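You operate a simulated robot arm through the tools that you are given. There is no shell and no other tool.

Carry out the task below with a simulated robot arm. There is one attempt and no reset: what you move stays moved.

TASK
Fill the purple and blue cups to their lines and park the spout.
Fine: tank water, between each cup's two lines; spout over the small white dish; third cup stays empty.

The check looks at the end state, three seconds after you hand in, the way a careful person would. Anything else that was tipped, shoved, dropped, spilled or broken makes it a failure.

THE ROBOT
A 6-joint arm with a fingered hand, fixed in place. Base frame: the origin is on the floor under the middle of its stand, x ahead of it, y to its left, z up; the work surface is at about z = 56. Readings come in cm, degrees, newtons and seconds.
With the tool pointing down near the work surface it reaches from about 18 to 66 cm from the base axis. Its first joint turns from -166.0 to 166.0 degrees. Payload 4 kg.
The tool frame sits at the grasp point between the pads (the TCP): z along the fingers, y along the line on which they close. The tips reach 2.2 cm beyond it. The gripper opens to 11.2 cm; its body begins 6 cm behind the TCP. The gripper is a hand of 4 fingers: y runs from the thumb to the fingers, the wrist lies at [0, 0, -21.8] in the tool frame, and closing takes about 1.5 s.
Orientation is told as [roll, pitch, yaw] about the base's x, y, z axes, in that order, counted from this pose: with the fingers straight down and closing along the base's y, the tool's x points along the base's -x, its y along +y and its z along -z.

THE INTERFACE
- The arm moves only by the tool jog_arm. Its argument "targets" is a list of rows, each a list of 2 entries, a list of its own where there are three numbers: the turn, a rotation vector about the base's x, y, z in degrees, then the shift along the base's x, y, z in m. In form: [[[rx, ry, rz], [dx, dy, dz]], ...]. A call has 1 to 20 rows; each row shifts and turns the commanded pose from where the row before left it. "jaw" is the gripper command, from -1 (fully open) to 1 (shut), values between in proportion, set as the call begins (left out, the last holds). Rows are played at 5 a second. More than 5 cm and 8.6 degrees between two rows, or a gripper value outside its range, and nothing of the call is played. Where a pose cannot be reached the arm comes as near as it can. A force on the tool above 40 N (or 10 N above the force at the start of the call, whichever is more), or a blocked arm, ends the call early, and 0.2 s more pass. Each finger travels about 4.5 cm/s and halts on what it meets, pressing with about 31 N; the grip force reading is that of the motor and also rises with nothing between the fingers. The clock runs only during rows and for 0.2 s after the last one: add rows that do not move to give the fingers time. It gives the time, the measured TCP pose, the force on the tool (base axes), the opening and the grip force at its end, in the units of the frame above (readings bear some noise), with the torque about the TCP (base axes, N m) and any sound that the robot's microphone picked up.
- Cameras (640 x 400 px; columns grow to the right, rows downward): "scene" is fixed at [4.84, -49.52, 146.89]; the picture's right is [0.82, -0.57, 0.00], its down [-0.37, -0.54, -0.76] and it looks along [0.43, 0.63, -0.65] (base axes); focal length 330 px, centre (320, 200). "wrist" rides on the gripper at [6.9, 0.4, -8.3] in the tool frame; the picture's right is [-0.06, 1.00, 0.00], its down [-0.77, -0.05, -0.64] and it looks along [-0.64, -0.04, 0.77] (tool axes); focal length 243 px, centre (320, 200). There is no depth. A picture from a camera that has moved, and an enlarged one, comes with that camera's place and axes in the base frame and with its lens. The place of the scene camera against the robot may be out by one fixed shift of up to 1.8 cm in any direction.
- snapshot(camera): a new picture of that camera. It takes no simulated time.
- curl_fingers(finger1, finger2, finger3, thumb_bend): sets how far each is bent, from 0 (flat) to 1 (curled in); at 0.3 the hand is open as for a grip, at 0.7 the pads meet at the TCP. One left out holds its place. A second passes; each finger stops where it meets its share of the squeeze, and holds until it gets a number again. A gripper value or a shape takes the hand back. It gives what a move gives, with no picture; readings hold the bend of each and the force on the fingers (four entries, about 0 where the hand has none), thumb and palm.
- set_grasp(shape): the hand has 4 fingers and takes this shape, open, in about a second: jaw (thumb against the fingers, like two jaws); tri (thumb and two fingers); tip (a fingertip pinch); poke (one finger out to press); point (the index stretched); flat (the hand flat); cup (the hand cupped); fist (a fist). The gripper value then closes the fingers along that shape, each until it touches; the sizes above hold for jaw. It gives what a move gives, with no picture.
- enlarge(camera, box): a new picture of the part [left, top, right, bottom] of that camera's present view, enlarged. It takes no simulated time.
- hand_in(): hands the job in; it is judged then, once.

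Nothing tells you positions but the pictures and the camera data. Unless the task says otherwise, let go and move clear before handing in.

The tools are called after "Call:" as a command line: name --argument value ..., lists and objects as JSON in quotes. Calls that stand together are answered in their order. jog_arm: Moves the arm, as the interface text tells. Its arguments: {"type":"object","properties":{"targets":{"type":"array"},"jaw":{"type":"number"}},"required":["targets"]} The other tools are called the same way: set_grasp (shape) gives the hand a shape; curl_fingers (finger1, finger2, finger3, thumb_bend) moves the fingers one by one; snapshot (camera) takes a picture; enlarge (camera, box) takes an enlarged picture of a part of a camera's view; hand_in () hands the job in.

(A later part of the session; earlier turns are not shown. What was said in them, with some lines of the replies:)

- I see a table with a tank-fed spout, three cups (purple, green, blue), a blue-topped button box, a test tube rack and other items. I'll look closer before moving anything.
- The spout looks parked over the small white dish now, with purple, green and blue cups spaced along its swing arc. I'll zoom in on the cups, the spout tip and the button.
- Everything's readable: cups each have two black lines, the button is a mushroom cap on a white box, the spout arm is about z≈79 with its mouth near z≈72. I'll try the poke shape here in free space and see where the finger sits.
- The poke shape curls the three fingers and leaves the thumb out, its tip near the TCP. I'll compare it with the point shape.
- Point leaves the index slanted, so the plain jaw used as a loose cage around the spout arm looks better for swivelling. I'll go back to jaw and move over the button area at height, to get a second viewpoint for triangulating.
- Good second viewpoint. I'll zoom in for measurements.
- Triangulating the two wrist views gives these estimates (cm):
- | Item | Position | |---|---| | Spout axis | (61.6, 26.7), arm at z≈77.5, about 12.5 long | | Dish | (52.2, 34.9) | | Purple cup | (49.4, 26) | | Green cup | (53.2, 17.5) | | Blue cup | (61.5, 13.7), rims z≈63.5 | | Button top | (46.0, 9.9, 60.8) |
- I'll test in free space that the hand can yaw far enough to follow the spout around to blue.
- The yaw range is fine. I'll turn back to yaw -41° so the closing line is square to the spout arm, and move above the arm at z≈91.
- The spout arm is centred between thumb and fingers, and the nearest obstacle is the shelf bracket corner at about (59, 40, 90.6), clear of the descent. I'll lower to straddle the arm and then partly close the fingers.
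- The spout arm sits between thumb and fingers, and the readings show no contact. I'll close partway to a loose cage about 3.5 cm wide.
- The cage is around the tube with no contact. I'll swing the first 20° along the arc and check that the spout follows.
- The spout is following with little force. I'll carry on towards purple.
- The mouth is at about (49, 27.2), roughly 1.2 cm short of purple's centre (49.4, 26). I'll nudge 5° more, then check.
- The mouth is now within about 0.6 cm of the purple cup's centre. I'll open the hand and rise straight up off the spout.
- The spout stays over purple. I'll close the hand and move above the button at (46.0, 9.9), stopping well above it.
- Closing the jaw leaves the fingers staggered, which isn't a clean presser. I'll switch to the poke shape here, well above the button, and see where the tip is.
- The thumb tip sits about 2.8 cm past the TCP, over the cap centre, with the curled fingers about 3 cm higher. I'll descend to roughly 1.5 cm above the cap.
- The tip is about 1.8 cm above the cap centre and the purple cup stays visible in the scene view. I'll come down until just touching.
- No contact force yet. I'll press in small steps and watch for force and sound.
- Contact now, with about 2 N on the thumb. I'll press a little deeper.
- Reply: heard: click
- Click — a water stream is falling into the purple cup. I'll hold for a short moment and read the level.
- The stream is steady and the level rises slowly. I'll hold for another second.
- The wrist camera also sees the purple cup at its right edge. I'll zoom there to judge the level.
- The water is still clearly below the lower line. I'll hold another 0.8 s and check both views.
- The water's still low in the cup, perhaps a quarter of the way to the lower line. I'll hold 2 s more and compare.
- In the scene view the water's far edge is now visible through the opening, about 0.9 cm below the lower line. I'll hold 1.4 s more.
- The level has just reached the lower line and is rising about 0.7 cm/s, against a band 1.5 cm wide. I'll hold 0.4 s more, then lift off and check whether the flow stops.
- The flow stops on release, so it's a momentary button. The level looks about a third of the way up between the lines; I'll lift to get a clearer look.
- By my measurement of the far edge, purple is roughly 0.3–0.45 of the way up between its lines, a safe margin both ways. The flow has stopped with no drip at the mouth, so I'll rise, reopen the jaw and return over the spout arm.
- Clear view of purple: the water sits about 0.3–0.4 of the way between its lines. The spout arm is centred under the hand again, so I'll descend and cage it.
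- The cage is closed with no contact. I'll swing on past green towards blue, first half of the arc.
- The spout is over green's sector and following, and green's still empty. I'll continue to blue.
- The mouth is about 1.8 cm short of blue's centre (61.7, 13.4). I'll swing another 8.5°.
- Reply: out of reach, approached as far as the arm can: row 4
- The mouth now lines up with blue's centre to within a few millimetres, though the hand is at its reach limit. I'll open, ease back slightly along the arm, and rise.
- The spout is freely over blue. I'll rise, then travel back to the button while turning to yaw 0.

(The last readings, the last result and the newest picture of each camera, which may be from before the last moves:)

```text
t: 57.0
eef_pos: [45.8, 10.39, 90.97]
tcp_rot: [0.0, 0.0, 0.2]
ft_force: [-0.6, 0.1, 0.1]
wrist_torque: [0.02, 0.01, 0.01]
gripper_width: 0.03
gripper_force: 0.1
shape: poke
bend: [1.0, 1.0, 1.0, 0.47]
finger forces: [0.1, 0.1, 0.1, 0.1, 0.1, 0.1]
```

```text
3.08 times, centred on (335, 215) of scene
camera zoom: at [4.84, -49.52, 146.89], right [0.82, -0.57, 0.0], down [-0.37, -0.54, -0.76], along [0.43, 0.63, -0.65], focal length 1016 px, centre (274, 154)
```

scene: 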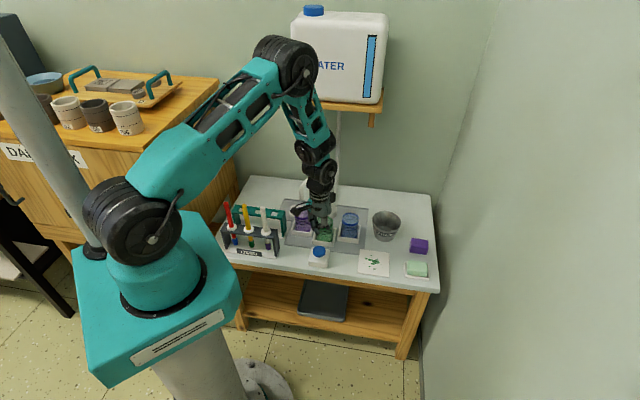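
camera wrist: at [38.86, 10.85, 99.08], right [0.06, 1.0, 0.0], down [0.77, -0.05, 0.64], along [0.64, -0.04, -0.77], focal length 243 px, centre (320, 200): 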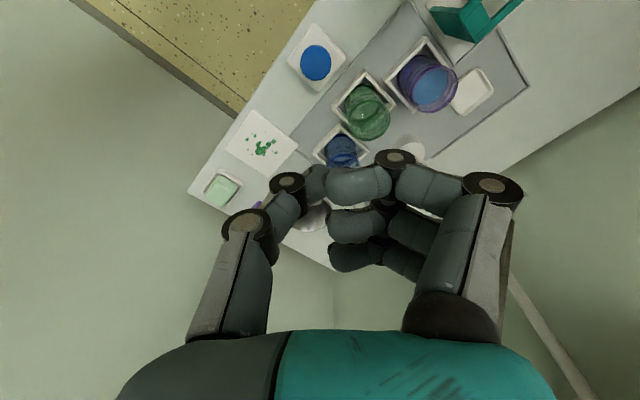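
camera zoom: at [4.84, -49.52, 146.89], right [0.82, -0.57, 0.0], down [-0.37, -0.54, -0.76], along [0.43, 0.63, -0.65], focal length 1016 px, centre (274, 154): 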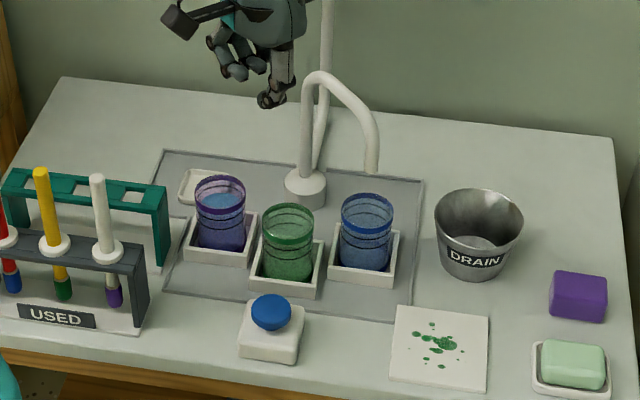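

The spout is over blue and purple's level is unchanged. I'll descend to just above the button.

Call:
jog_arm --targets '[[[0, 0, 0], [0.0005, -0.0025, -0.04]], [[0, 0, 0], [0.0005, -0.0025, -0.04]], [[0, 0, 0], [0, 0, -0.04]], [[0, 0, 0], [0, 0, -0.04]], [[0, 0, 0], [0, 0, -0.04]], [[0, 0, 0], [0, 0, -0.03]], [[0, 0, 0], [0, 0, -0.02]], [[0, 0, 0], [0, 0, -0.015]], [[0, 0, 0], [0, 0, 0]]]'

Call:
enlarge --camera "wrist" --box '[220, 60, 440, 240]'

Call:
enlarge --camera "scene" --box '[290, 170, 370, 270]'

```text
t: 59.0
eef_pos: [45.95, 10.0, 64.44]
tcp_rot: [0.0, 0.0, 0.2]
ft_force: [-0.6, 0.2, 0.3]
wrist_torque: [0.02, 0.02, 0.01]
gripper_width: 0.0
gripper_force: 0.0
shape: poke
bend: [1.0, 1.0, 1.0, 0.47]
finger forces: [0.0, 0.0, 0.0, 0.0, 0.1, 0.0]
```

```text
2.22 times, centred on (330, 150) of wrist
camera zoom: at [38.97, 10.26, 72.52], right [0.06, 1.0, 0.0], down [0.77, -0.05, 0.64], along [0.64, -0.04, -0.77], focal length 539 px, centre (298, 311)
```

zoom: 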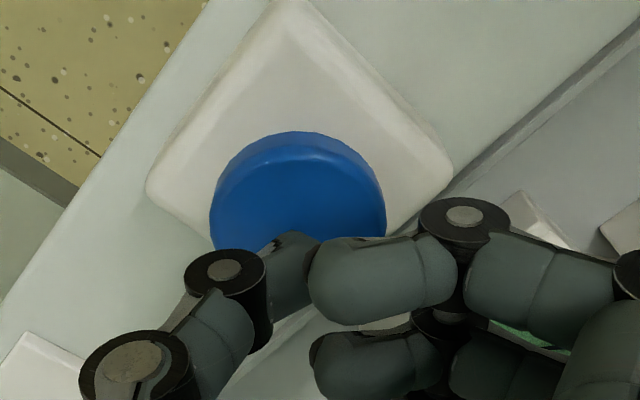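

```text
4.00 times, centred on (330, 220) of scene
camera zoom: at [4.84, -49.52, 146.89], right [0.82, -0.57, 0.0], down [-0.37, -0.54, -0.76], along [0.43, 0.63, -0.65], focal length 1321 px, centre (280, 120)
```

zoom: 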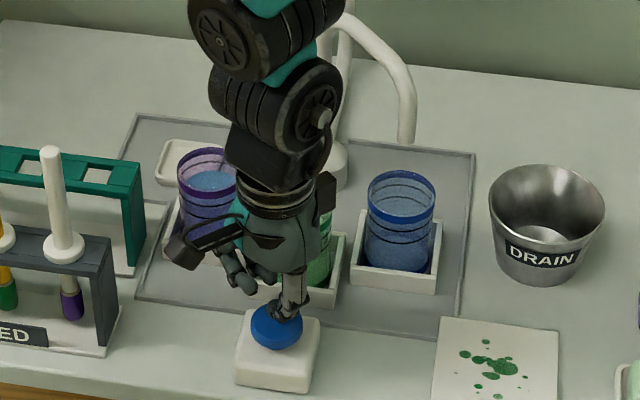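

Blue and the spout mouth are fully visible here. I'll press until the click.

Call:
jog_arm --targets '[[[0, 0, 0], [0, 0, -0.005]], [[0, 0, 0], [0, 0, -0.004]], [[0, 0, 0], [0, 0, -0.003]], [[0, 0, 0], [0, 0, -0.002]]]'

Call:
enlarge --camera "scene" --box '[330, 180, 370, 245]'

```text
t: 60.0
eef_pos: [45.82, 9.98, 63.01]
tcp_rot: [0.0, -0.1, 0.3]
ft_force: [0.1, -1.5, 3.0]
wrist_torque: [-0.02, -0.02, 0.0]
gripper_width: 0.01
gripper_force: 0.1
shape: poke
bend: [1.0, 1.0, 1.0, 0.47]
finger forces: [0.1, 0.1, 0.1, 0.1, 3.2, 0.1]
heard: click
```

```text
6.15 times, centred on (350, 212) of scene
camera zoom: at [4.84, -49.52, 146.89], right [0.82, -0.57, 0.0], down [-0.37, -0.54, -0.76], along [0.43, 0.63, -0.65], focal length 2032 px, centre (135, 123)
```

zoom: 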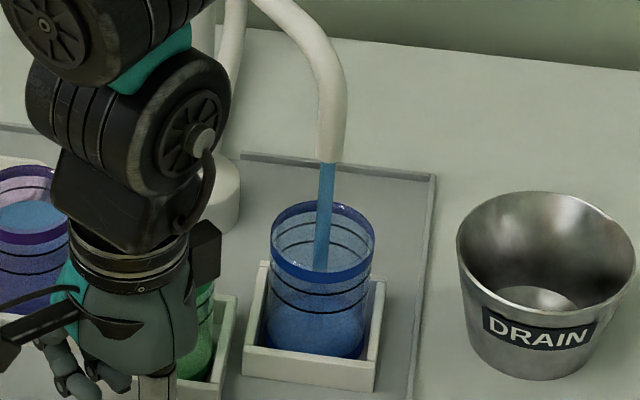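

Click, and the stream falls into the blue cup. I'll hold 4.2 s, safely below what purple needed (~6.9 s), and check.

Call:
jog_arm --targets '[[[0, 0, 0], [0, 0, 0]], [[0, 0, 0], [0, 0, 0]], [[0, 0, 0], [0, 0, 0]], [[0, 0, 0], [0, 0, 0]], [[0, 0, 0], [0, 0, 0]], [[0, 0, 0], [0, 0, 0]], [[0, 0, 0], [0, 0, 0]], [[0, 0, 0], [0, 0, 0]], [[0, 0, 0], [0, 0, 0]], [[0, 0, 0], [0, 0, 0]], [[0, 0, 0], [0, 0, 0]], [[0, 0, 0], [0, 0, 0]], [[0, 0, 0], [0, 0, 0]], [[0, 0, 0], [0, 0, 0]], [[0, 0, 0], [0, 0, 0]], [[0, 0, 0], [0, 0, 0]], [[0, 0, 0], [0, 0, 0]], [[0, 0, 0], [0, 0, 0]], [[0, 0, 0], [0, 0, 0]], [[0, 0, 0], [0, 0, 0]]]'

Call:
enlarge --camera "scene" --box '[335, 200, 367, 245]'

```text
t: 64.2
eef_pos: [45.93, 9.93, 63.04]
tcp_rot: [0.0, 0.0, 0.2]
ft_force: [1.3, -0.6, 3.3]
wrist_torque: [0.01, -0.04, 0.0]
gripper_width: 0.0
gripper_force: 0.0
shape: poke
bend: [1.0, 1.0, 1.0, 0.47]
finger forces: [0.1, 0.1, 0.0, 0.1, 3.2, 0.1]
```

```text
8.89 times, centred on (351, 222) of scene
camera zoom: at [4.84, -49.52, 146.89], right [0.82, -0.57, 0.0], down [-0.37, -0.54, -0.76], along [0.43, 0.63, -0.65], focal length 2935 px, centre (44, 0)
```

zoom: 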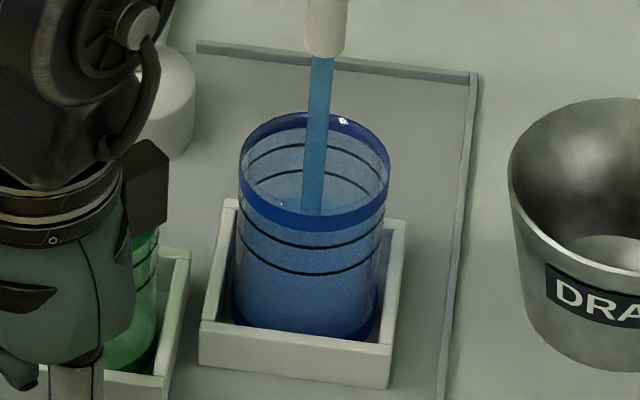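

Water is about 1.2 cm under the lower line. I'll hold another 1.8 s.

Call:
jog_arm --targets '[[[0, 0, 0], [0, 0, 0]], [[0, 0, 0], [0, 0, 0]], [[0, 0, 0], [0, 0, 0]], [[0, 0, 0], [0, 0, 0]], [[0, 0, 0], [0, 0, 0]], [[0, 0, 0], [0, 0, 0]], [[0, 0, 0], [0, 0, 0]], [[0, 0, 0], [0, 0, 0]]]'

Call:
enlarge --camera "scene" --box '[335, 200, 367, 240]'

```text
t: 66.0
eef_pos: [45.87, 9.92, 63.04]
tcp_rot: [-0.1, 0.0, 0.2]
ft_force: [0.3, -1.0, 3.8]
wrist_torque: [0.0, -0.04, 0.02]
gripper_width: 0.0
gripper_force: 0.0
shape: poke
bend: [1.0, 1.0, 1.0, 0.47]
finger forces: [0.0, 0.0, 0.0, 0.0, 3.1, 0.1]
```

```text
10.00 times, centred on (351, 220) of scene
camera zoom: at [4.84, -49.52, 146.89], right [0.82, -0.57, 0.0], down [-0.37, -0.54, -0.76], along [0.43, 0.63, -0.65], focal length 3302 px, centre (10, 0)
```

zoom: 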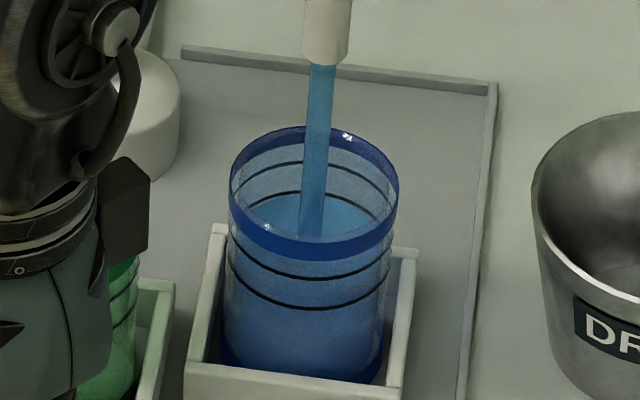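

The level has just reached the lower line. I'll hold 0.8 s more, then release, which should land mid-band.

Call:
jog_arm --targets '[[[0, 0, 0], [0, 0, 0]], [[0, 0, 0], [0, 0, 0]], [[0, 0, 0], [0, 0, 0]], [[0, 0, 0], [0, 0, 0]], [[0, 0, 0], [0, 0, 0.012]], [[0, 0, 0], [0, 0, 0.01]]]'

Call:
enlarge --camera "scene" --box '[335, 200, 367, 240]'

Call:
enlarge --camera "scene" --box '[290, 170, 380, 260]'

```text
t: 67.4
eef_pos: [45.88, 9.94, 65.12]
tcp_rot: [0.0, 0.0, 0.2]
ft_force: [-0.5, -0.3, -0.2]
wrist_torque: [0.03, 0.02, 0.0]
gripper_width: 0.0
gripper_force: 0.0
shape: poke
bend: [1.0, 1.0, 1.0, 0.47]
finger forces: [0.0, 0.0, 0.1, 0.1, 0.1, 0.0]
```

```text
10.00 times, centred on (351, 220) of scene
camera zoom: at [4.84, -49.52, 146.89], right [0.82, -0.57, 0.0], down [-0.37, -0.54, -0.76], along [0.43, 0.63, -0.65], focal length 3302 px, centre (10, 0)
```

zoom: 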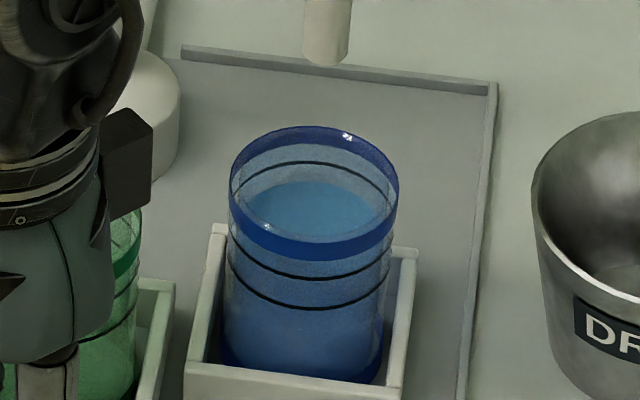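

```text
4.44 times, centred on (335, 215) of scene
camera zoom: at [4.84, -49.52, 146.89], right [0.82, -0.57, 0.0], down [-0.37, -0.54, -0.76], along [0.43, 0.63, -0.65], focal length 1468 px, centre (253, 133)
```

zoom: 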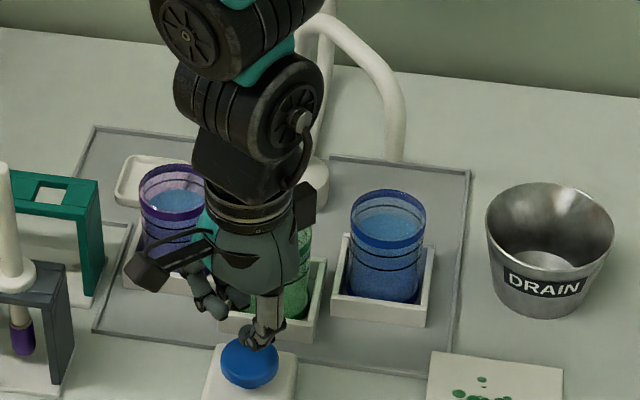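

Blue now sits about 0.35–0.5 of the way between its lines and the flow has stopped. I'll rise, reopen the jaw and go back over the spout arm at yaw 90°.

Call:
jog_arm --targets '[[[0, 0, 0], [0, 0, 0.04]], [[0, 0, 0], [0, 0, 0.05]], [[0, 0, 0], [0, 0, 0.05]], [[0, 0, 0], [0, 0, 0.05]], [[0, 0, 0], [0, 0, 0.05]], [[0, 0, 0], [0, 0, 0.02]], [[0, 0, 0], [0, 0, 0]]]'

Call:
set_grasp --shape "jaw"

Call:
jog_arm --targets '[[[0, 0, 7.5], [0.0122, 0.0072, 0]], [[0, 0, 7.5], [0.0122, 0.0072, 0]], [[0, 0, 7.5], [0.0122, 0.0072, 0]], [[0, 0, 7.5], [0.0122, 0.0072, 0]], [[0, 0, 7.5], [0.0122, 0.0072, 0]], [[0, 0, 7.5], [0.0122, 0.0072, 0]], [[0, 0, 7.5], [0.0122, 0.0072, 0]], [[0, 0, 7.5], [0.0122, 0.0072, 0]], [[0, 0, 7.5], [0.0122, 0.0072, 0]], [[0, 0, 7.5], [0.0122, 0.0072, 0]], [[0, 0, 7.5], [0.0122, 0.0072, 0]], [[0, 0, 7.5], [0.0122, 0.0072, 0]], [[0, 0, 0], [0, 0, 0]]]'

Call:
snapshot --camera "wrist"

Call:
enlarge --camera "scene" --box '[270, 150, 400, 280]'

```text
t: 69.0
eef_pos: [45.97, 9.95, 91.36]
tcp_rot: [0.1, -0.1, 0.2]
ft_force: [-0.1, 0.1, -0.3]
wrist_torque: [0.0, 0.01, 0.01]
gripper_width: 0.0
gripper_force: 0.0
shape: poke
bend: [1.0, 1.0, 1.0, 0.47]
finger forces: [0.1, 0.0, 0.1, 0.0, 0.0, 0.1]
```

```text
t: 69.9
eef_pos: [45.98, 9.97, 91.21]
tcp_rot: [0.0, -0.1, 0.3]
ft_force: [0.2, -0.3, -0.2]
wrist_torque: [0.01, 0.02, -0.02]
gripper_width: 11.2
gripper_force: 0.0
shape: jaw
bend: [0.3, 0.3, 0.3, 0.3]
finger forces: [0.0, 0.0, 0.0, 0.0, 0.0, 0.1]
```

```text
t: 72.7
eef_pos: [60.46, 18.6, 90.9]
tcp_rot: [0.0, 0.0, 90.3]
ft_force: [-0.3, 0.6, -0.1]
wrist_torque: [0.0, 0.03, -0.04]
gripper_width: 11.2
gripper_force: 0.0
shape: jaw
bend: [0.3, 0.3, 0.3, 0.3]
finger forces: [0.1, 0.1, 0.0, 0.0, 0.0, 0.0]
```

```text
taken
camera wrist: at [60.12, 11.6, 99.16], right [-1.0, 0.06, 0.0], down [0.05, 0.77, 0.64], along [0.04, 0.64, -0.77], focal length 243 px, centre (320, 200)
```

wrist: 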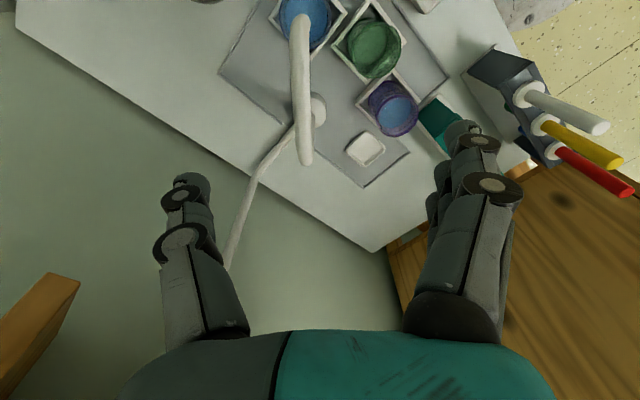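

```text
3.08 times, centred on (335, 215) of scene
camera zoom: at [4.84, -49.52, 146.89], right [0.82, -0.57, 0.0], down [-0.37, -0.54, -0.76], along [0.43, 0.63, -0.65], focal length 1016 px, centre (274, 154)
```

zoom: 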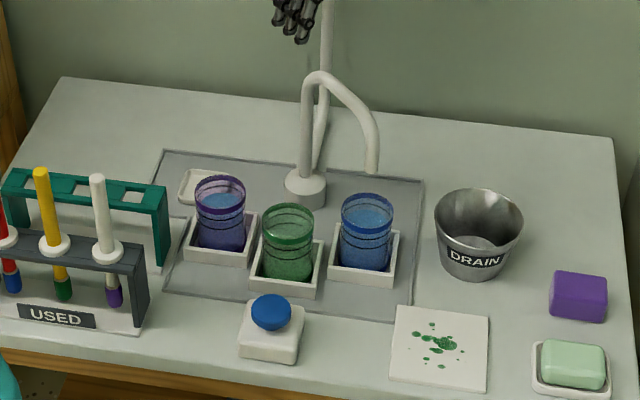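

Both cups look right and green is still empty. I'll shift 1.1 cm to centre over the spout arm, then descend and cage it.

Call:
jog_arm --targets '[[[0, 0, 0], [0.006, 0.0, 0]], [[0, 0, 0], [0.006, 0.002, 0]], [[0, 0, 0], [0, 0.002, -0.018]], [[0, 0, 0], [0, 0.002, -0.018]], [[0, 0, 0], [0, 0, -0.018]], [[0, 0, 0], [0, 0, -0.018]], [[0, 0, 0], [0, 0, -0.018]], [[0, 0, 0], [0, 0, -0.018]], [[0, 0, 0], [0, 0, -0.018]], [[0, 0, 0], [0, 0, -0.005]], [[0, 0, 0], [0, 0, 0]]]'

Call:
snapshot --camera "wrist"

Call:
enlarge --camera "scene" --box '[270, 140, 380, 240]'

```text
t: 75.1
eef_pos: [61.83, 19.18, 78.08]
tcp_rot: [0.1, 0.0, 90.2]
ft_force: [0.1, 0.6, 0.3]
wrist_torque: [0.0, 0.01, -0.01]
gripper_width: 11.19
gripper_force: 0.0
shape: jaw
bend: [0.3, 0.3, 0.3, 0.3]
finger forces: [0.0, 0.1, 0.0, 0.0, 0.0, 0.1]
```

```text
taken
camera wrist: at [61.29, 12.15, 86.21], right [-1.0, 0.06, 0.0], down [0.05, 0.77, 0.64], along [0.04, 0.64, -0.77], focal length 243 px, centre (320, 200)
```

wrist: 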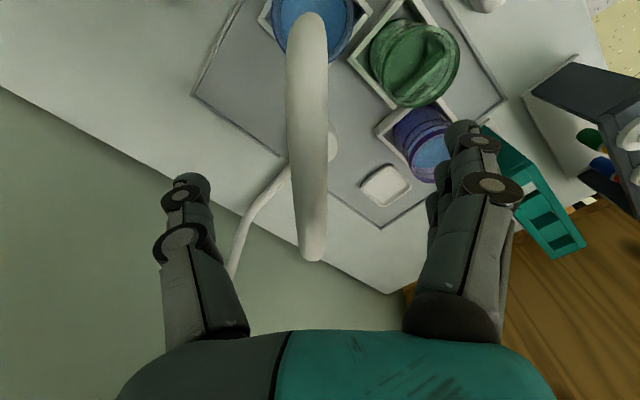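

```text
4.00 times, centred on (325, 190) of scene
camera zoom: at [4.84, -49.52, 146.89], right [0.82, -0.57, 0.0], down [-0.37, -0.54, -0.76], along [0.43, 0.63, -0.65], focal length 1321 px, centre (300, 240)
```

zoom: 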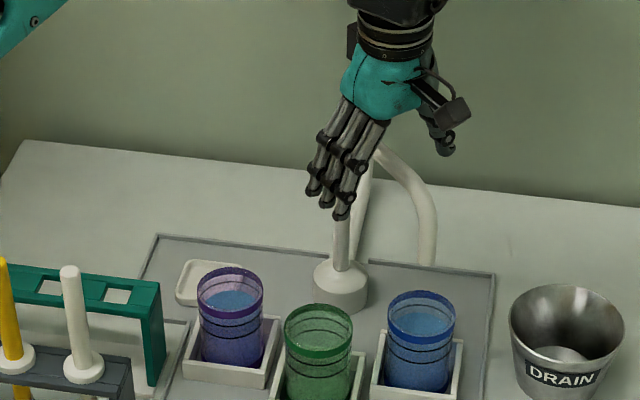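

The arm is between the digits, slightly towards the thumb. I'll close to the loose cage and begin the return swing, with the thumb pushing.

Call:
jog_arm --targets '[[[0, 0, 0], [0, 0, 0]], [[0, 0, 0], [0, 0, 0]], [[0, 0, 0], [0, 0, 0]], [[0, 0, 0], [0, 0, 0]], [[0, 0, 0], [0, 0, 0]], [[0, 0, 0], [0, 0, 0]]]' --jaw 0.4

Call:
snapshot --camera "wrist"

```text
t: 76.5
eef_pos: [61.69, 19.15, 78.03]
tcp_rot: [0.0, 0.0, 90.2]
ft_force: [-0.5, 0.1, 0.9]
wrist_torque: [0.0, 0.01, 0.01]
gripper_width: 3.45
gripper_force: 0.0
shape: jaw
bend: [0.73, 0.73, 0.73, 0.7]
finger forces: [0.0, 0.1, 0.1, 0.0, 0.0, 0.1]
```

```text
taken
camera wrist: at [61.28, 12.15, 86.23], right [-1.0, 0.06, 0.0], down [0.05, 0.77, 0.64], along [0.04, 0.64, -0.77], focal length 243 px, centre (320, 200)
```

wrist: 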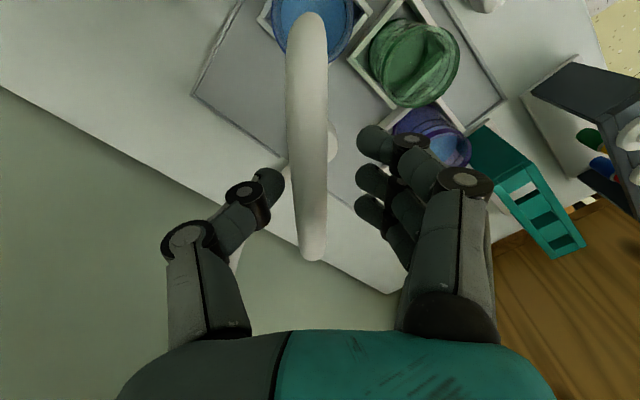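

Cage closed. I'll swing clockwise back past green, first batch of the arc.

Call:
jog_arm --targets '[[[0, 0, -4], [-0.005233, 0.000137, 0]], [[0, 0, -4], [-0.005211, 0.000502, 0]], [[0, 0, -4], [-0.005163, 0.000864, 0]], [[0, 0, -4], [-0.005091, 0.001222, 0]], [[0, 0, -4], [-0.004993, 0.001574, 0]], [[0, 0, -4], [-0.004871, 0.001919, 0]], [[0, 0, -4], [-0.004725, 0.002254, 0]], [[0, 0, -4], [-0.004557, 0.002578, 0]], [[0, 0, -4], [-0.004365, 0.002889, 0]], [[0, 0, -4], [-0.004153, 0.003187, 0]], [[0, 0, -4], [-0.003921, 0.003469, 0]], [[0, 0, -4], [-0.003669, 0.003734, 0]], [[0, 0, 0], [0, 0, 0]]]'

Call:
snapshot --camera "wrist"

Call:
enlarge --camera "scene" --box '[270, 140, 380, 240]'

```text
t: 79.3
eef_pos: [56.17, 21.56, 78.1]
tcp_rot: [0.1, 0.0, 42.1]
ft_force: [-0.2, -0.5, 0.9]
wrist_torque: [0.0, 0.0, 0.02]
gripper_width: 3.41
gripper_force: 0.0
shape: jaw
bend: [0.73, 0.73, 0.73, 0.7]
finger forces: [0.0, 0.0, 0.1, 0.0, 0.2, 0.0]
```

```text
taken
camera wrist: at [50.67, 17.15, 86.29], right [-0.62, 0.78, 0.0], down [0.6, 0.48, 0.64], along [0.5, 0.4, -0.77], focal length 243 px, centre (320, 200)
```

wrist: 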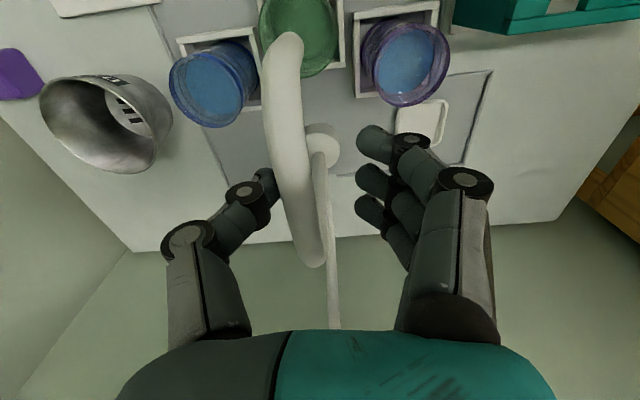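

```text
4.00 times, centred on (325, 190) of scene
camera zoom: at [4.84, -49.52, 146.89], right [0.82, -0.57, 0.0], down [-0.37, -0.54, -0.76], along [0.43, 0.63, -0.65], focal length 1321 px, centre (300, 240)
```

zoom: 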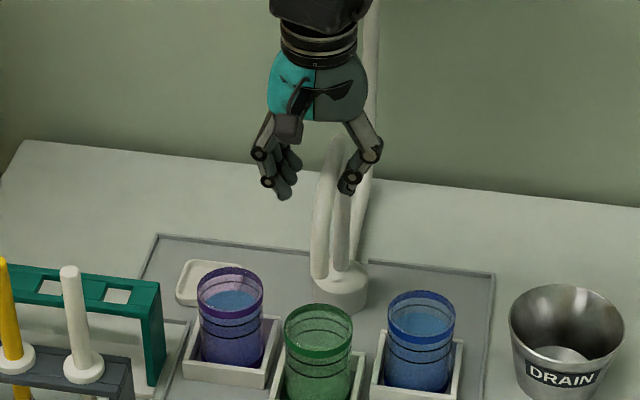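

The thumb is carrying the spout smoothly. Next batch takes it on past purple.

Call:
jog_arm --targets '[[[0, 0, -4], [-0.0034, 0.003981, 0]], [[0, 0, -4], [-0.003114, 0.004208, 0]], [[0, 0, -4], [-0.002813, 0.004415, 0]], [[0, 0, -4], [-0.002498, 0.004601, 0]], [[0, 0, -4], [-0.002171, 0.004764, 0]], [[0, 0, -4], [-0.001833, 0.004904, 0]], [[0, 0, -4], [-0.001487, 0.005019, 0]], [[0, 0, -4], [-0.001133, 0.005111, 0]], [[0, 0, -4], [-0.000774, 0.005177, 0]], [[0, 0, -4], [-0.000411, 0.005219, 0]], [[0, 0, -4], [-4.6e-05, 0.005235, 0]], [[0, 0, -4], [0.000319, 0.005225, 0]], [[0, 0, 0], [0, 0, 0]]]'

Call:
snapshot --camera "wrist"

Call:
enlarge --camera "scene" --box '[270, 140, 380, 240]'

```text
t: 82.1
eef_pos: [54.19, 27.42, 77.98]
tcp_rot: [0.0, 0.0, -5.9]
ft_force: [-0.2, -1.1, -0.2]
wrist_torque: [-0.03, -0.02, 0.01]
gripper_width: 3.42
gripper_force: 0.0
shape: jaw
bend: [0.73, 0.73, 0.73, 0.7]
finger forces: [0.0, 0.0, 0.0, 0.0, 0.6, 0.1]
```

```text
taken
camera wrist: at [47.35, 28.53, 86.17], right [0.17, 0.99, 0.0], down [0.76, -0.13, 0.64], along [0.63, -0.11, -0.77], focal length 243 px, centre (320, 200)
```

wrist: 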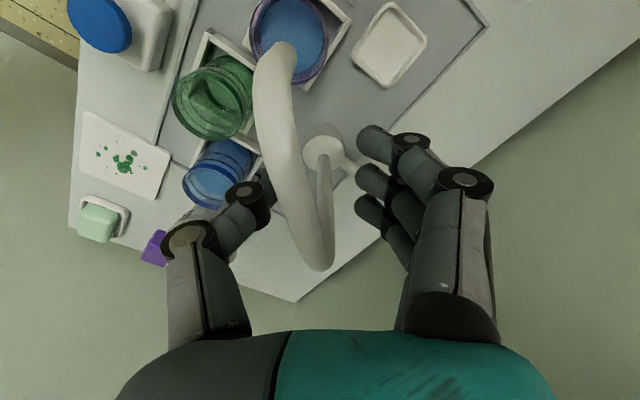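

```text
4.00 times, centred on (325, 190) of scene
camera zoom: at [4.84, -49.52, 146.89], right [0.82, -0.57, 0.0], down [-0.37, -0.54, -0.76], along [0.43, 0.63, -0.65], focal length 1321 px, centre (300, 240)
```

zoom: 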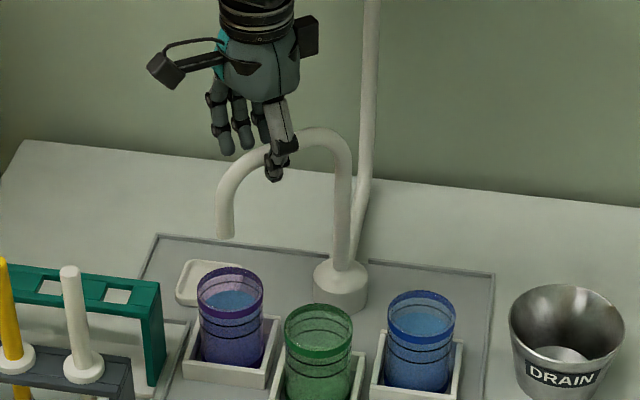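

The spout is over purple now. I'll narrow the cage a little to cut the lag, which keeps the last part within reach, then continue to the dish.

Call:
jog_arm --targets '[[[0, 0, 0], [0, 0, 0]], [[0, 0, 0], [0, 0, 0]], [[0, 0, 0], [0, 0, 0]]]' --jaw 0.55

Call:
jog_arm --targets '[[[0, 0, -4], [0.000683, 0.00519, 0]], [[0, 0, -4], [0.001044, 0.00513, 0]], [[0, 0, -4], [0.001399, 0.005044, 0]], [[0, 0, -4], [0.001747, 0.004935, 0]], [[0, 0, -4], [0.002087, 0.004801, 0]], [[0, 0, -4], [0.002417, 0.004643, 0]], [[0, 0, -4], [0.002735, 0.004463, 0]], [[0, 0, -4], [0.00304, 0.004262, 0]], [[0, 0, 0], [0, 0, 0]]]'

Call:
snapshot --camera "wrist"

Call:
enlarge --camera "scene" --box '[270, 140, 380, 240]'

```text
t: 82.9
eef_pos: [54.17, 27.46, 78.06]
tcp_rot: [0.0, 0.0, -5.9]
ft_force: [-0.9, -0.8, 0.2]
wrist_torque: [0.04, -0.01, 0.02]
gripper_width: 2.6
gripper_force: 0.1
shape: jaw
bend: [0.73, 0.73, 0.73, 0.7]
finger forces: [0.1, 0.1, 0.0, 0.1, 0.7, 0.0]
```

```text
t: 84.9
eef_pos: [55.57, 31.26, 78.07]
tcp_rot: [0.0, 0.0, -37.9]
ft_force: [-1.2, -0.1, -0.1]
wrist_torque: [0.0, -0.05, 0.04]
gripper_width: 2.6
gripper_force: 0.1
shape: jaw
bend: [0.73, 0.73, 0.73, 0.7]
finger forces: [0.0, 0.1, 0.0, 0.0, 0.4, 0.0]
```

```text
taken
camera wrist: at [50.52, 35.8, 86.29], right [0.66, 0.75, 0.0], down [0.57, -0.51, 0.64], along [0.48, -0.43, -0.77], focal length 243 px, centre (320, 200)
```

wrist: 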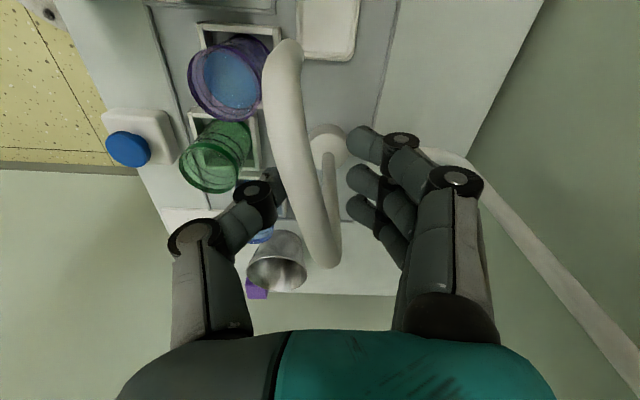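

```text
4.00 times, centred on (325, 190) of scene
camera zoom: at [4.84, -49.52, 146.89], right [0.82, -0.57, 0.0], down [-0.37, -0.54, -0.76], along [0.43, 0.63, -0.65], focal length 1321 px, centre (300, 240)
```

zoom: 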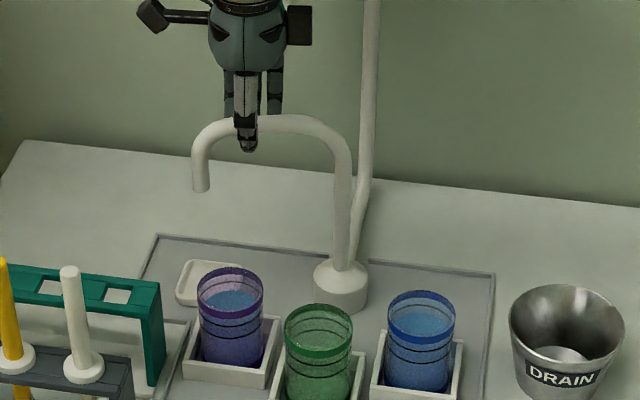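

The mouth is about 8° short of the dish centre. I'll move the last bit.

Call:
jog_arm --targets '[[[0, 0, -2], [0.00165, 0.00205, 0]], [[0, 0, -2], [0.00168, 0.002, 0]], [[0, 0, -2], [0.00178, 0.00192, 0]], [[0, 0, -2], [0.00182, 0.00188, 0]], [[0, 0, 0], [0, 0, 0]], [[0, 0, 0], [0, 0, 0]]]'

Call:
snapshot --camera "wrist"

Call:
enlarge --camera "scene" --box '[285, 155, 349, 195]'

```text
t: 86.3
eef_pos: [56.37, 32.03, 78.13]
tcp_rot: [0.0, 0.0, -45.7]
ft_force: [-0.5, 0.2, 0.6]
wrist_torque: [-0.01, 0.03, 0.03]
gripper_width: 2.55
gripper_force: 0.1
shape: jaw
bend: [0.73, 0.73, 0.73, 0.7]
finger forces: [0.0, 0.0, 0.0, 0.0, 0.0, 0.0]
```

```text
taken
camera wrist: at [51.87, 37.2, 86.27], right [0.76, 0.65, 0.0], down [0.5, -0.58, 0.64], along [0.42, -0.49, -0.77], focal length 243 px, centre (320, 200)
```

wrist: 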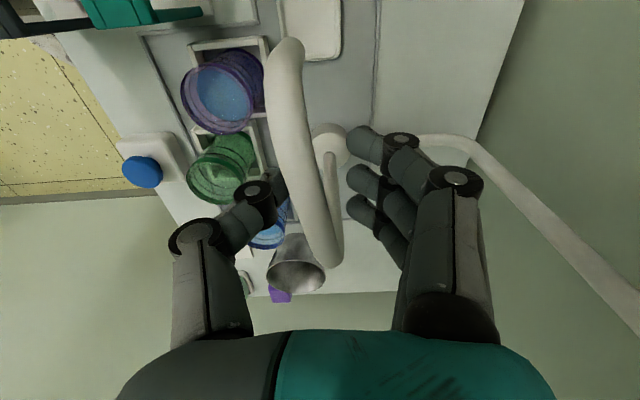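

```text
10.00 times, centred on (317, 175) of scene
camera zoom: at [4.84, -49.52, 146.89], right [0.82, -0.57, 0.0], down [-0.37, -0.54, -0.76], along [0.43, 0.63, -0.65], focal length 3302 px, centre (350, 450)
```

zoom: 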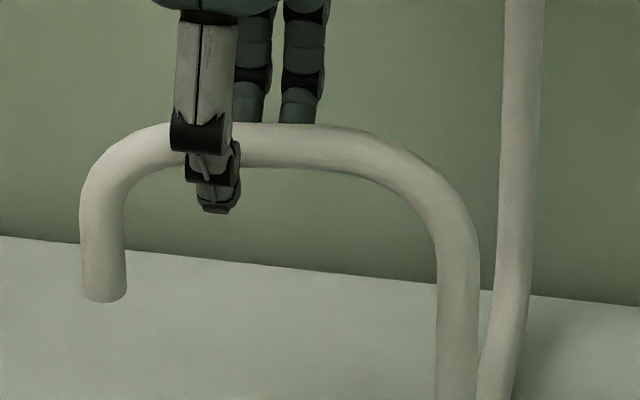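

The mouth is within about 0.4 cm of where it was parked at the start. One last 1.5° nudge, then I'll open and rise clear.

Call:
jog_arm --targets '[[[0, 0, -1.5], [0.00137, 0.0014, 0]], [[0, 0, 0], [0, 0, 0]], [[0, 0, 0], [0, 0, 0]]]'

Call:
jog_arm --targets '[[[0, 0, 0], [0, 0, 0]], [[0, 0, 0], [0, 0, 0]], [[0, 0, 0], [0, 0, 0]], [[0, 0, 0], [0, 0, 0]], [[0, 0, 0], [0, 0, 0]], [[0, 0, 0], [0, 0, 0]]]' --jaw -1

Call:
snapshot --camera "wrist"

Call:
enlarge --camera "scene" --box '[285, 155, 349, 195]'

```text
t: 87.1
eef_pos: [56.56, 32.13, 78.14]
tcp_rot: [0.0, 0.0, -47.3]
ft_force: [0.1, -0.1, 0.8]
wrist_torque: [-0.02, -0.02, -0.02]
gripper_width: 2.58
gripper_force: 0.1
shape: jaw
bend: [0.73, 0.73, 0.73, 0.7]
finger forces: [0.0, 0.1, 0.1, 0.1, 0.0, 0.0]
```

```text
t: 88.5
eef_pos: [56.48, 32.13, 78.05]
tcp_rot: [0.0, 0.0, -47.3]
ft_force: [-1.0, 0.8, -0.1]
wrist_torque: [-0.04, 0.02, 0.02]
gripper_width: 11.18
gripper_force: 0.1
shape: jaw
bend: [0.3, 0.3, 0.3, 0.3]
finger forces: [0.0, 0.1, 0.1, 0.0, 0.0, 0.1]
```

```text
taken
camera wrist: at [52.16, 37.49, 86.28], right [0.78, 0.63, 0.0], down [0.48, -0.6, 0.64], along [0.4, -0.5, -0.77], focal length 243 px, centre (320, 200)
```

wrist: 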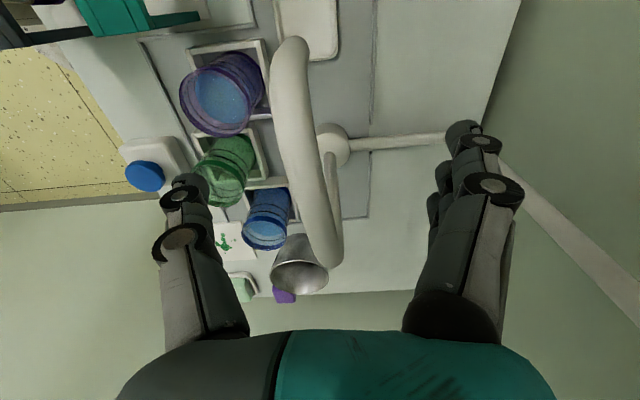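

```text
10.00 times, centred on (317, 175) of scene
camera zoom: at [4.84, -49.52, 146.89], right [0.82, -0.57, 0.0], down [-0.37, -0.54, -0.76], along [0.43, 0.63, -0.65], focal length 3302 px, centre (350, 450)
```

zoom: 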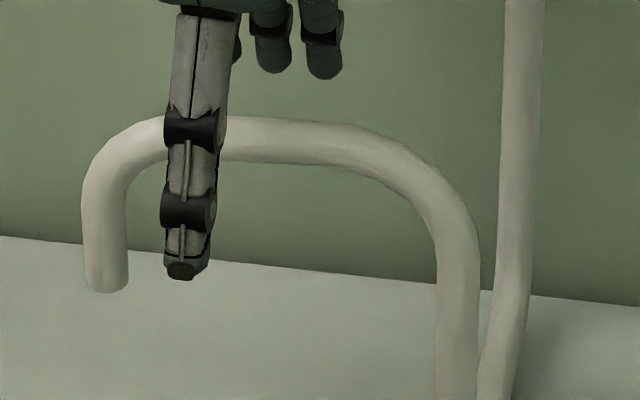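

The mouth is back exactly where it began. I'll rise a little above the tube, slide away from the shelf bracket, then go up and back to a clear pose.

Call:
jog_arm --targets '[[[0, 0, 0], [0, 0, 0.015]], [[0, 0, 0], [0, 0, 0.02]], [[0, 0, 0], [0, 0, 0.02]], [[0, 0, 0], [0, 0, 0.015]], [[0, 0, 0], [-0.015, -0.015, 0.002]], [[0, 0, 0], [-0.02, -0.015, 0.01]], [[0, 0, 0], [-0.02, -0.01, 0.02]], [[0, 0, 4], [-0.02, 0.0, 0.03]], [[0, 0, 7], [-0.02, 0.01, 0.02]], [[0, 0, 7], [-0.02, 0.02, 0.01]], [[0, 0, 7], [-0.02, 0.02, 0]], [[0, 0, 7], [-0.02, 0.02, 0]], [[0, 0, 7], [-0.02, 0.01, 0]], [[0, 0, 7], [-0.02, 0.01, 0]], [[0, 0, 0], [0, 0, 0]]]'

Call:
snapshot --camera "scene"

Call:
snapshot --camera "wrist"

Call:
enlarge --camera "scene" --box '[290, 200, 370, 250]'

Call:
enlarge --camera "scene" --box '[270, 150, 400, 280]'

```text
t: 91.7
eef_pos: [37.05, 37.3, 94.34]
tcp_rot: [0.1, 0.1, -1.2]
ft_force: [-0.6, 1.0, -0.4]
wrist_torque: [0.02, 0.01, 0.01]
gripper_width: 11.2
gripper_force: 0.0
shape: jaw
bend: [0.3, 0.3, 0.3, 0.3]
finger forces: [0.1, 0.1, 0.0, 0.0, 0.1, 0.0]
```

```text
taken
```

scene: 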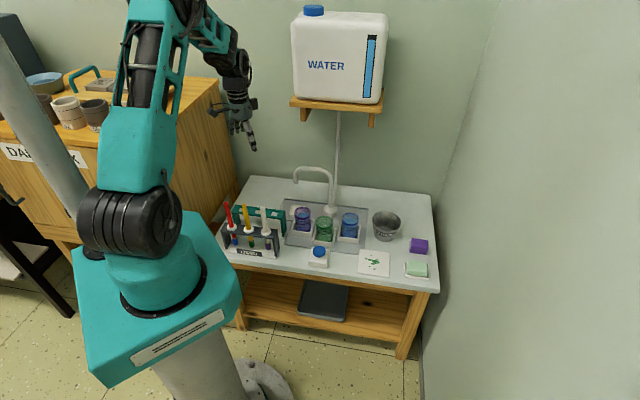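

```text
taken
camera wrist: at [30.13, 37.8, 102.59], right [0.09, 1.0, 0.0], down [0.76, -0.07, 0.64], along [0.64, -0.05, -0.77], focal length 243 px, centre (320, 200)
```

wrist: 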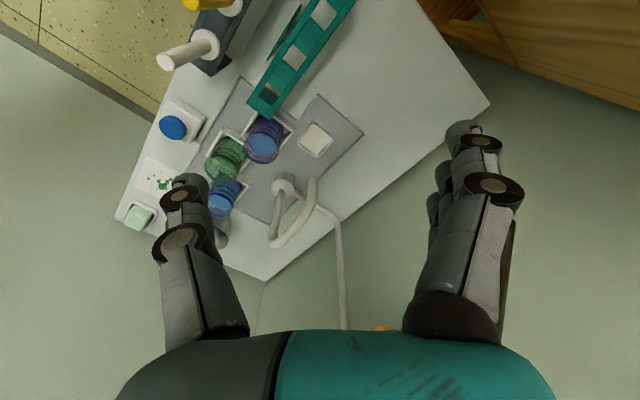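

```text
8.00 times, centred on (330, 225) of scene
camera zoom: at [4.84, -49.52, 146.89], right [0.82, -0.57, 0.0], down [-0.37, -0.54, -0.76], along [0.43, 0.63, -0.65], focal length 2642 px, centre (240, 0)
```

zoom: 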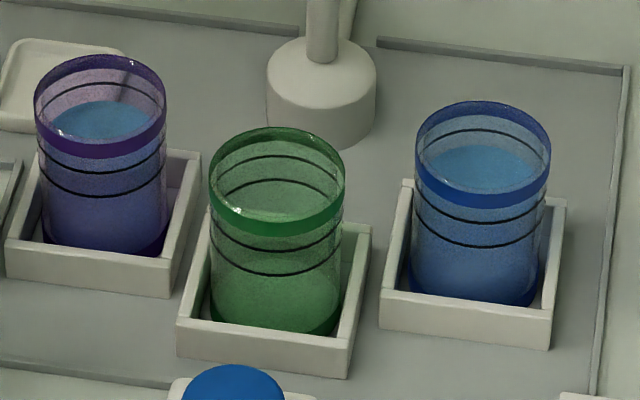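

```text
3.08 times, centred on (335, 215) of scene
camera zoom: at [4.84, -49.52, 146.89], right [0.82, -0.57, 0.0], down [-0.37, -0.54, -0.76], along [0.43, 0.63, -0.65], focal length 1016 px, centre (274, 154)
```

zoom: 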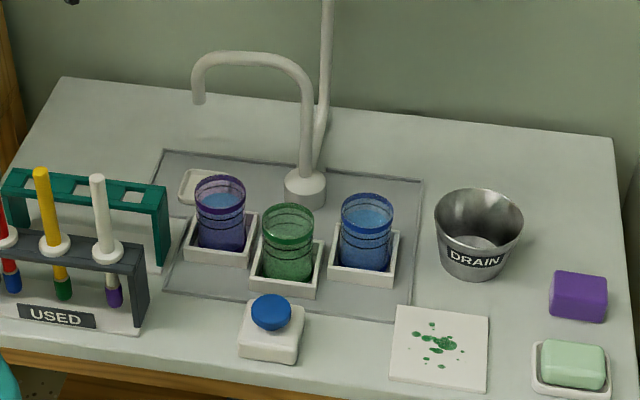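

The final view checks out:
- **Purple and blue:** the water is about 0.4 of the way up between the two lines in each.
- **Green:** empty.
- **Spout:** back over the white dish, where it started.
- **Everything else:** no spills visible, nothing else looks moved, and the hand is clear.

I'm handing in.

Call:
hand_in

```text
The job is handed in.
```

I filled the purple and blue cups to between their lines, swung the spout back over the small white dish, and handed the job in. No verdict came back, so this is what the last pictures showed:

- **Purple and blue cups:** the water sits roughly 0.4 of the way up from the lower line to the upper line in both. All of it came from the tank, through the spout.
- **Green cup:** still empty, though the spout passed over it twice.
- **Spout:** its mouth is back where it was at the start, over the dish, and not flowing.
- **Everything else:** I saw no spills, nothing else looked moved, and the hand is open and clear of the table.
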